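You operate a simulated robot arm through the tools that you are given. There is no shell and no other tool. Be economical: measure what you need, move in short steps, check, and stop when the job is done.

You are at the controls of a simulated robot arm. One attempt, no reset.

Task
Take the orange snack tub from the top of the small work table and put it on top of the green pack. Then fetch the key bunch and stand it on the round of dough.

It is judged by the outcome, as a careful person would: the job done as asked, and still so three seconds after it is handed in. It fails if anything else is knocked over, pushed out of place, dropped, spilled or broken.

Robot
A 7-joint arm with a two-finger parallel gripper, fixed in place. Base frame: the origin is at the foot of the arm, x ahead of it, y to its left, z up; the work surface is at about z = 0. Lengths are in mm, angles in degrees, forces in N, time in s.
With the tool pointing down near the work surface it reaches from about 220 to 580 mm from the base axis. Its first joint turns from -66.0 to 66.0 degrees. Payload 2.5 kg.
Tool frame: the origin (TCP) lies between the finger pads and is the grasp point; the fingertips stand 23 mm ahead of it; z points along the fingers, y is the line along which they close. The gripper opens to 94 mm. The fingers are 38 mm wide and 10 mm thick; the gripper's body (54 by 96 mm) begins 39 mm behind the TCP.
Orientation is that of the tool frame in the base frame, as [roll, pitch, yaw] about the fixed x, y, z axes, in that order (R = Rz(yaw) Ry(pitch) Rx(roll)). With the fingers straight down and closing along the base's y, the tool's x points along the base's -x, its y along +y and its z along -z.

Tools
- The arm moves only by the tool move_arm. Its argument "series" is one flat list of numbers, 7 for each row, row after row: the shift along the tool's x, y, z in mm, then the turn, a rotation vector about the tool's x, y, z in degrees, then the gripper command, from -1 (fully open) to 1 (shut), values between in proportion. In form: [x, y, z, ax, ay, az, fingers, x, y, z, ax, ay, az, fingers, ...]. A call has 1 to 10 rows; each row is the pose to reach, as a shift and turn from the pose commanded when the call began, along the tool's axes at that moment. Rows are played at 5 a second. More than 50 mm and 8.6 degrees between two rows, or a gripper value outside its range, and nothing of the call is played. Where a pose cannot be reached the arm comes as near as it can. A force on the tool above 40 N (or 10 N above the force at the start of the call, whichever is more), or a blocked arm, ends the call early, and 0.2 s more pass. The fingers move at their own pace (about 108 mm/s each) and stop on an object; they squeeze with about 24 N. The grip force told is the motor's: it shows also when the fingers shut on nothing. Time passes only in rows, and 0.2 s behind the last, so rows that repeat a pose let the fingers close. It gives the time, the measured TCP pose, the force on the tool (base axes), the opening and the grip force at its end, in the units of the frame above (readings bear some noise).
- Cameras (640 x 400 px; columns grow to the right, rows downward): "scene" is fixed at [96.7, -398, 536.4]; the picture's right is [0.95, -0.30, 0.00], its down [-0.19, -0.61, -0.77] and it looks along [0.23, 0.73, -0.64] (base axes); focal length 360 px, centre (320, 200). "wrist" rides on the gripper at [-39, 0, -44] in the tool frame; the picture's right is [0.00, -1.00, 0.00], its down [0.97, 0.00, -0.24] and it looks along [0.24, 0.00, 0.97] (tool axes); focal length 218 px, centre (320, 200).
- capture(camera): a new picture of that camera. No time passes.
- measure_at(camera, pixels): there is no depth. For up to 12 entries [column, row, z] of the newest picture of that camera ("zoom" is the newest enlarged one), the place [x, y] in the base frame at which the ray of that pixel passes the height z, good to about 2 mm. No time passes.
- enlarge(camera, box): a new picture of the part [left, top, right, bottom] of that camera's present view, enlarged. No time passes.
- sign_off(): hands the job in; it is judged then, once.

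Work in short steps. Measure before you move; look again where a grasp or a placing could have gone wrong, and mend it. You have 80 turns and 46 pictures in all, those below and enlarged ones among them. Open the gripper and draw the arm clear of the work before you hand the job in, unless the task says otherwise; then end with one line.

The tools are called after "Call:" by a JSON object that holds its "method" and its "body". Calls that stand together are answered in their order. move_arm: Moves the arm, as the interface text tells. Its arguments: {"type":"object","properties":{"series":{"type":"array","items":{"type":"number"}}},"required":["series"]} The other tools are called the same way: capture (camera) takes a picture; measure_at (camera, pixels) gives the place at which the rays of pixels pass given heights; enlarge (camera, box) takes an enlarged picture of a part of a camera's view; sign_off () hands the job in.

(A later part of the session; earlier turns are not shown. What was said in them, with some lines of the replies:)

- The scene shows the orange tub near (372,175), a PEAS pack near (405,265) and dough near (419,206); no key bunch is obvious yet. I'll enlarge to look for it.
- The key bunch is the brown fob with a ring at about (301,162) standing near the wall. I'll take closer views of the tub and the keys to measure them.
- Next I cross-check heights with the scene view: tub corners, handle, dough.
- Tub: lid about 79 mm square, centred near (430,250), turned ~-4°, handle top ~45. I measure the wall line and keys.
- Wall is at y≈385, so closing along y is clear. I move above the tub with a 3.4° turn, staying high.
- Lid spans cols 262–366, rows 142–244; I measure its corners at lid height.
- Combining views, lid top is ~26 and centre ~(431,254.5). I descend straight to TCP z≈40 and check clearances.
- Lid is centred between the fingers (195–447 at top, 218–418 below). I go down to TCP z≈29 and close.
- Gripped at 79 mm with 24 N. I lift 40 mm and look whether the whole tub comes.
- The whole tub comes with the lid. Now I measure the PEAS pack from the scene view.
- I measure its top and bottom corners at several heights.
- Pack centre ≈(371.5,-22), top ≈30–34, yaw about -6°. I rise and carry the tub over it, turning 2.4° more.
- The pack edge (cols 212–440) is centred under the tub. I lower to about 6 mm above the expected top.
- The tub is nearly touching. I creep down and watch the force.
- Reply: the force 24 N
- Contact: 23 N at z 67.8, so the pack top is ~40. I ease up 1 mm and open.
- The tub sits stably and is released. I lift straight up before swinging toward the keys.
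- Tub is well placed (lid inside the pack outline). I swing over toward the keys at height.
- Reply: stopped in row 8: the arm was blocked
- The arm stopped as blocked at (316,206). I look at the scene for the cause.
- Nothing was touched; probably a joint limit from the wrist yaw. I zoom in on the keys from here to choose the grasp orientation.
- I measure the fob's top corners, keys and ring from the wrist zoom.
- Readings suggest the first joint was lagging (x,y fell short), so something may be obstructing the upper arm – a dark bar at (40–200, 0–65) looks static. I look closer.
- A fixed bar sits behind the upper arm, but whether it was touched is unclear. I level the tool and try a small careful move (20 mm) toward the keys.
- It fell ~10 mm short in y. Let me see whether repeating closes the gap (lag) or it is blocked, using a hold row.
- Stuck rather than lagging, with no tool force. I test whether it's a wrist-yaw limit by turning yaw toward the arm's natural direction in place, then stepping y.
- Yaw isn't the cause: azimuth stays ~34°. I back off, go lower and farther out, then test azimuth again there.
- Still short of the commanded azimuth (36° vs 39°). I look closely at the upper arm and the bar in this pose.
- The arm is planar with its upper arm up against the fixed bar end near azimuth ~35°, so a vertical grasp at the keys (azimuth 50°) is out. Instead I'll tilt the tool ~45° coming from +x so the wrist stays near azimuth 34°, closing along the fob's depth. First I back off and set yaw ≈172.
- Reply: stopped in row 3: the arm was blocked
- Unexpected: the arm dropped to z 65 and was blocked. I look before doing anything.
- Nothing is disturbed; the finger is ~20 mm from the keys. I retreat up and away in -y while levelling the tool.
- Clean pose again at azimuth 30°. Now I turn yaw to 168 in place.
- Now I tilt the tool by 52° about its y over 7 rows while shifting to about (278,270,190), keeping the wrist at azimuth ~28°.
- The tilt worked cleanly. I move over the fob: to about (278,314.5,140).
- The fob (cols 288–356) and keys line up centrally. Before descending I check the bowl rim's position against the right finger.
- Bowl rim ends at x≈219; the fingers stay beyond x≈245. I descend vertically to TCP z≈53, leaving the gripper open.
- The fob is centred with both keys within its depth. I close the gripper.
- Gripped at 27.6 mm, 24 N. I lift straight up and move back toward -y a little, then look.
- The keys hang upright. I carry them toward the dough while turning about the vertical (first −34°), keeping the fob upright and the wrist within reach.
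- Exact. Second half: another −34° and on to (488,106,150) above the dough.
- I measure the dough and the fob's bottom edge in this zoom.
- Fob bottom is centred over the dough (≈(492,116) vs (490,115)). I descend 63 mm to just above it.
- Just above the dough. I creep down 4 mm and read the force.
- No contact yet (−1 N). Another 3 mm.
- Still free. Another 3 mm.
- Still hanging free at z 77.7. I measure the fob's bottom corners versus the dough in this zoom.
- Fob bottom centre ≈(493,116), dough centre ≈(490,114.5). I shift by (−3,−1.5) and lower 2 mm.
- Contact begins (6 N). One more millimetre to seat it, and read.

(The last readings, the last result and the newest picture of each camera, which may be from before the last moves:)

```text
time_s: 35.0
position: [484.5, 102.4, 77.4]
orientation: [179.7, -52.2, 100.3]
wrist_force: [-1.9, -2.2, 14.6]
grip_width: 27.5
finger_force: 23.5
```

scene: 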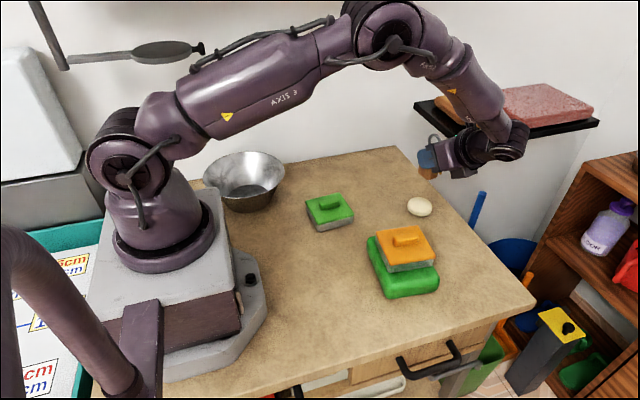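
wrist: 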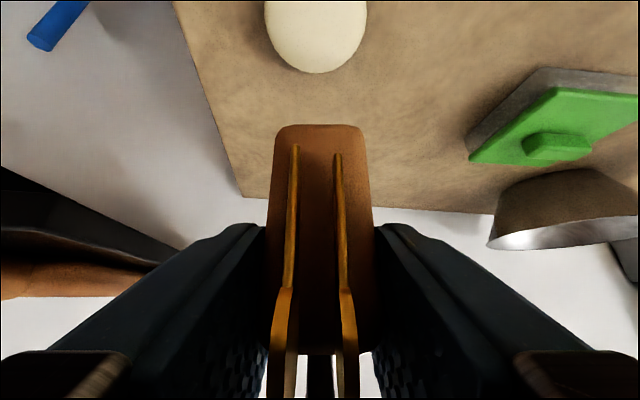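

Seated with ~15 N. I open the fingers gently to ~40 mm and look.

Call:
{"method": "move_arm", "body": {"series": [0, 0, 0, 0, 0, 0, 0.4, 0, 0, 0, 0, 0, 0, 0.35, 0, 0, 0, 0, 0, 0, 0.25, 0, 0, 0, 0, 0, 0, 0.15, 0, 0, 0, 0, 0, 0, 0.15]}}

Call:
{"method": "enlarge", "body": {"camera": "scene", "box": [390, 150, 460, 230]}}

```text
time_s: 36.2
position: [484.7, 102.8, 76.4]
orientation: [179.9, -52.1, 100.1]
wrist_force: [-0.1, -0.4, -0.3]
grip_width: 39.8
finger_force: 0.0
```

```text
5.00 times, centred on (425, 190) of scene
```

zoom: 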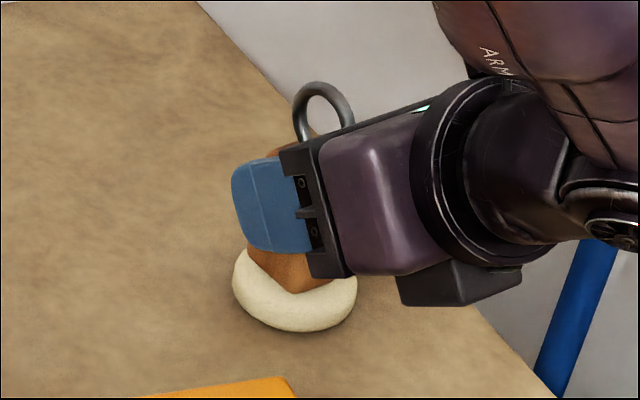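

The fob stands on its own. I open fully and withdraw straight back along the tool axis.

Call:
{"method": "move_arm", "body": {"series": [0, 0, 0, 0, 0, 0, -0.1, 0, 0, 0, 0, 0, 0, -0.5, 0, 0, -5, 0, 0, 0, -0.6, 0, 0, -15, 0, 0, 0, -0.6, 0, 0, -30, 0, 0, 0, -0.6, 0, 0, -50, 0, 0, 0, -0.6, 0, 0, -70, 0, 0, 0, -0.6]}}

Call:
{"method": "capture", "body": {"camera": "scene"}}

```text
time_s: 37.8
position: [492.6, 48.7, 119.5]
orientation: [179.9, -52.1, 100.1]
wrist_force: [0.9, -0.3, 0.1]
grip_width: 75.5
finger_force: 0.0
```

```text
4 pictures are left
```

scene: 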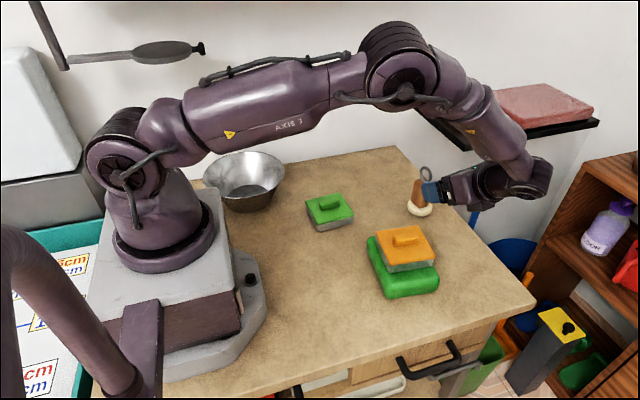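

Keys stand on the dough. I draw the arm up and away from everything, then take a final check.

Call:
{"method": "move_arm", "body": {"series": [13, 0, -25, 0, 0, 0, -0.6, 26, -20, -40, 0, 0, 0, -0.8, 38, -45, -52, 0, 0, 0, -1, 51, -64, -64, 0, 0, 0, -1, 51, -64, -64, 0, 0, 0, -1]}}

Call:
{"method": "enlarge", "body": {"camera": "scene", "box": [280, 130, 480, 310]}}

```text
time_s: 39.0
position: [433.9, 17.6, 199.4]
orientation: [180.0, -52.1, 100.1]
wrist_force: [0.4, -0.2, -0.3]
grip_width: 93.8
finger_force: 0.0
```

```text
2.22 times, centred on (380, 220) of scene
```

zoom: 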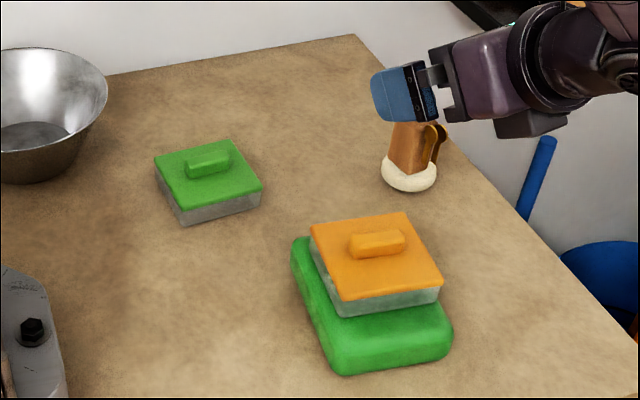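

Both placements look right. I wait a couple of seconds and check the fob once more for stability.

Call:
{"method": "move_arm", "body": {"series": [20, -20, -20, 0, 0, 0, -1, 30, -40, -30, 0, 0, 0, -1, 30, -40, -30, 0, 0, 0, -1, 30, -40, -30, 0, 0, 0, -1, 30, -40, -30, 0, 0, 0, -1, 30, -40, -30, 0, 0, 0, -1, 30, -40, -30, 0, 0, 0, -1]}}

Call:
{"method": "enlarge", "body": {"camera": "scene", "box": [350, 130, 470, 310]}}

```text
time_s: 40.6
position: [395.5, 6.9, 240.2]
orientation: [179.9, -52.1, 100.1]
wrist_force: [0.7, 0.8, -0.7]
grip_width: 94.1
finger_force: 0.1
```

```text
2.22 times, centred on (410, 220) of scene
```

zoom: 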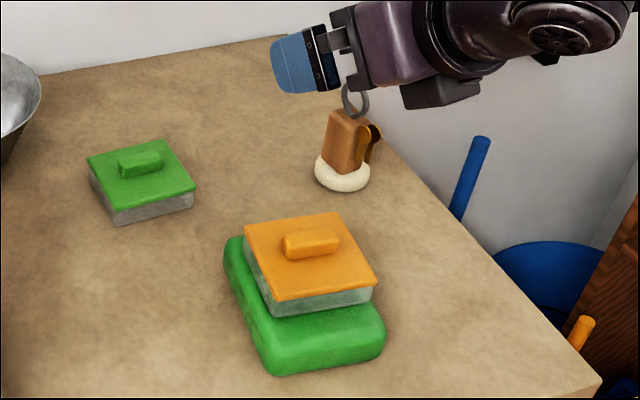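

The key bunch stands upright and stable on the dough, the tub rests on the PEAS pack, and the arm is clear and open, so I hand it in.

Call:
{"method": "sign_off", "body": {}}

```text
The job is handed in.
```

The orange snack tub is on top of the green PEAS pack and the key bunch is standing upright on the dough; in the last picture nothing else on the table had moved, and the gripper was open and clear.
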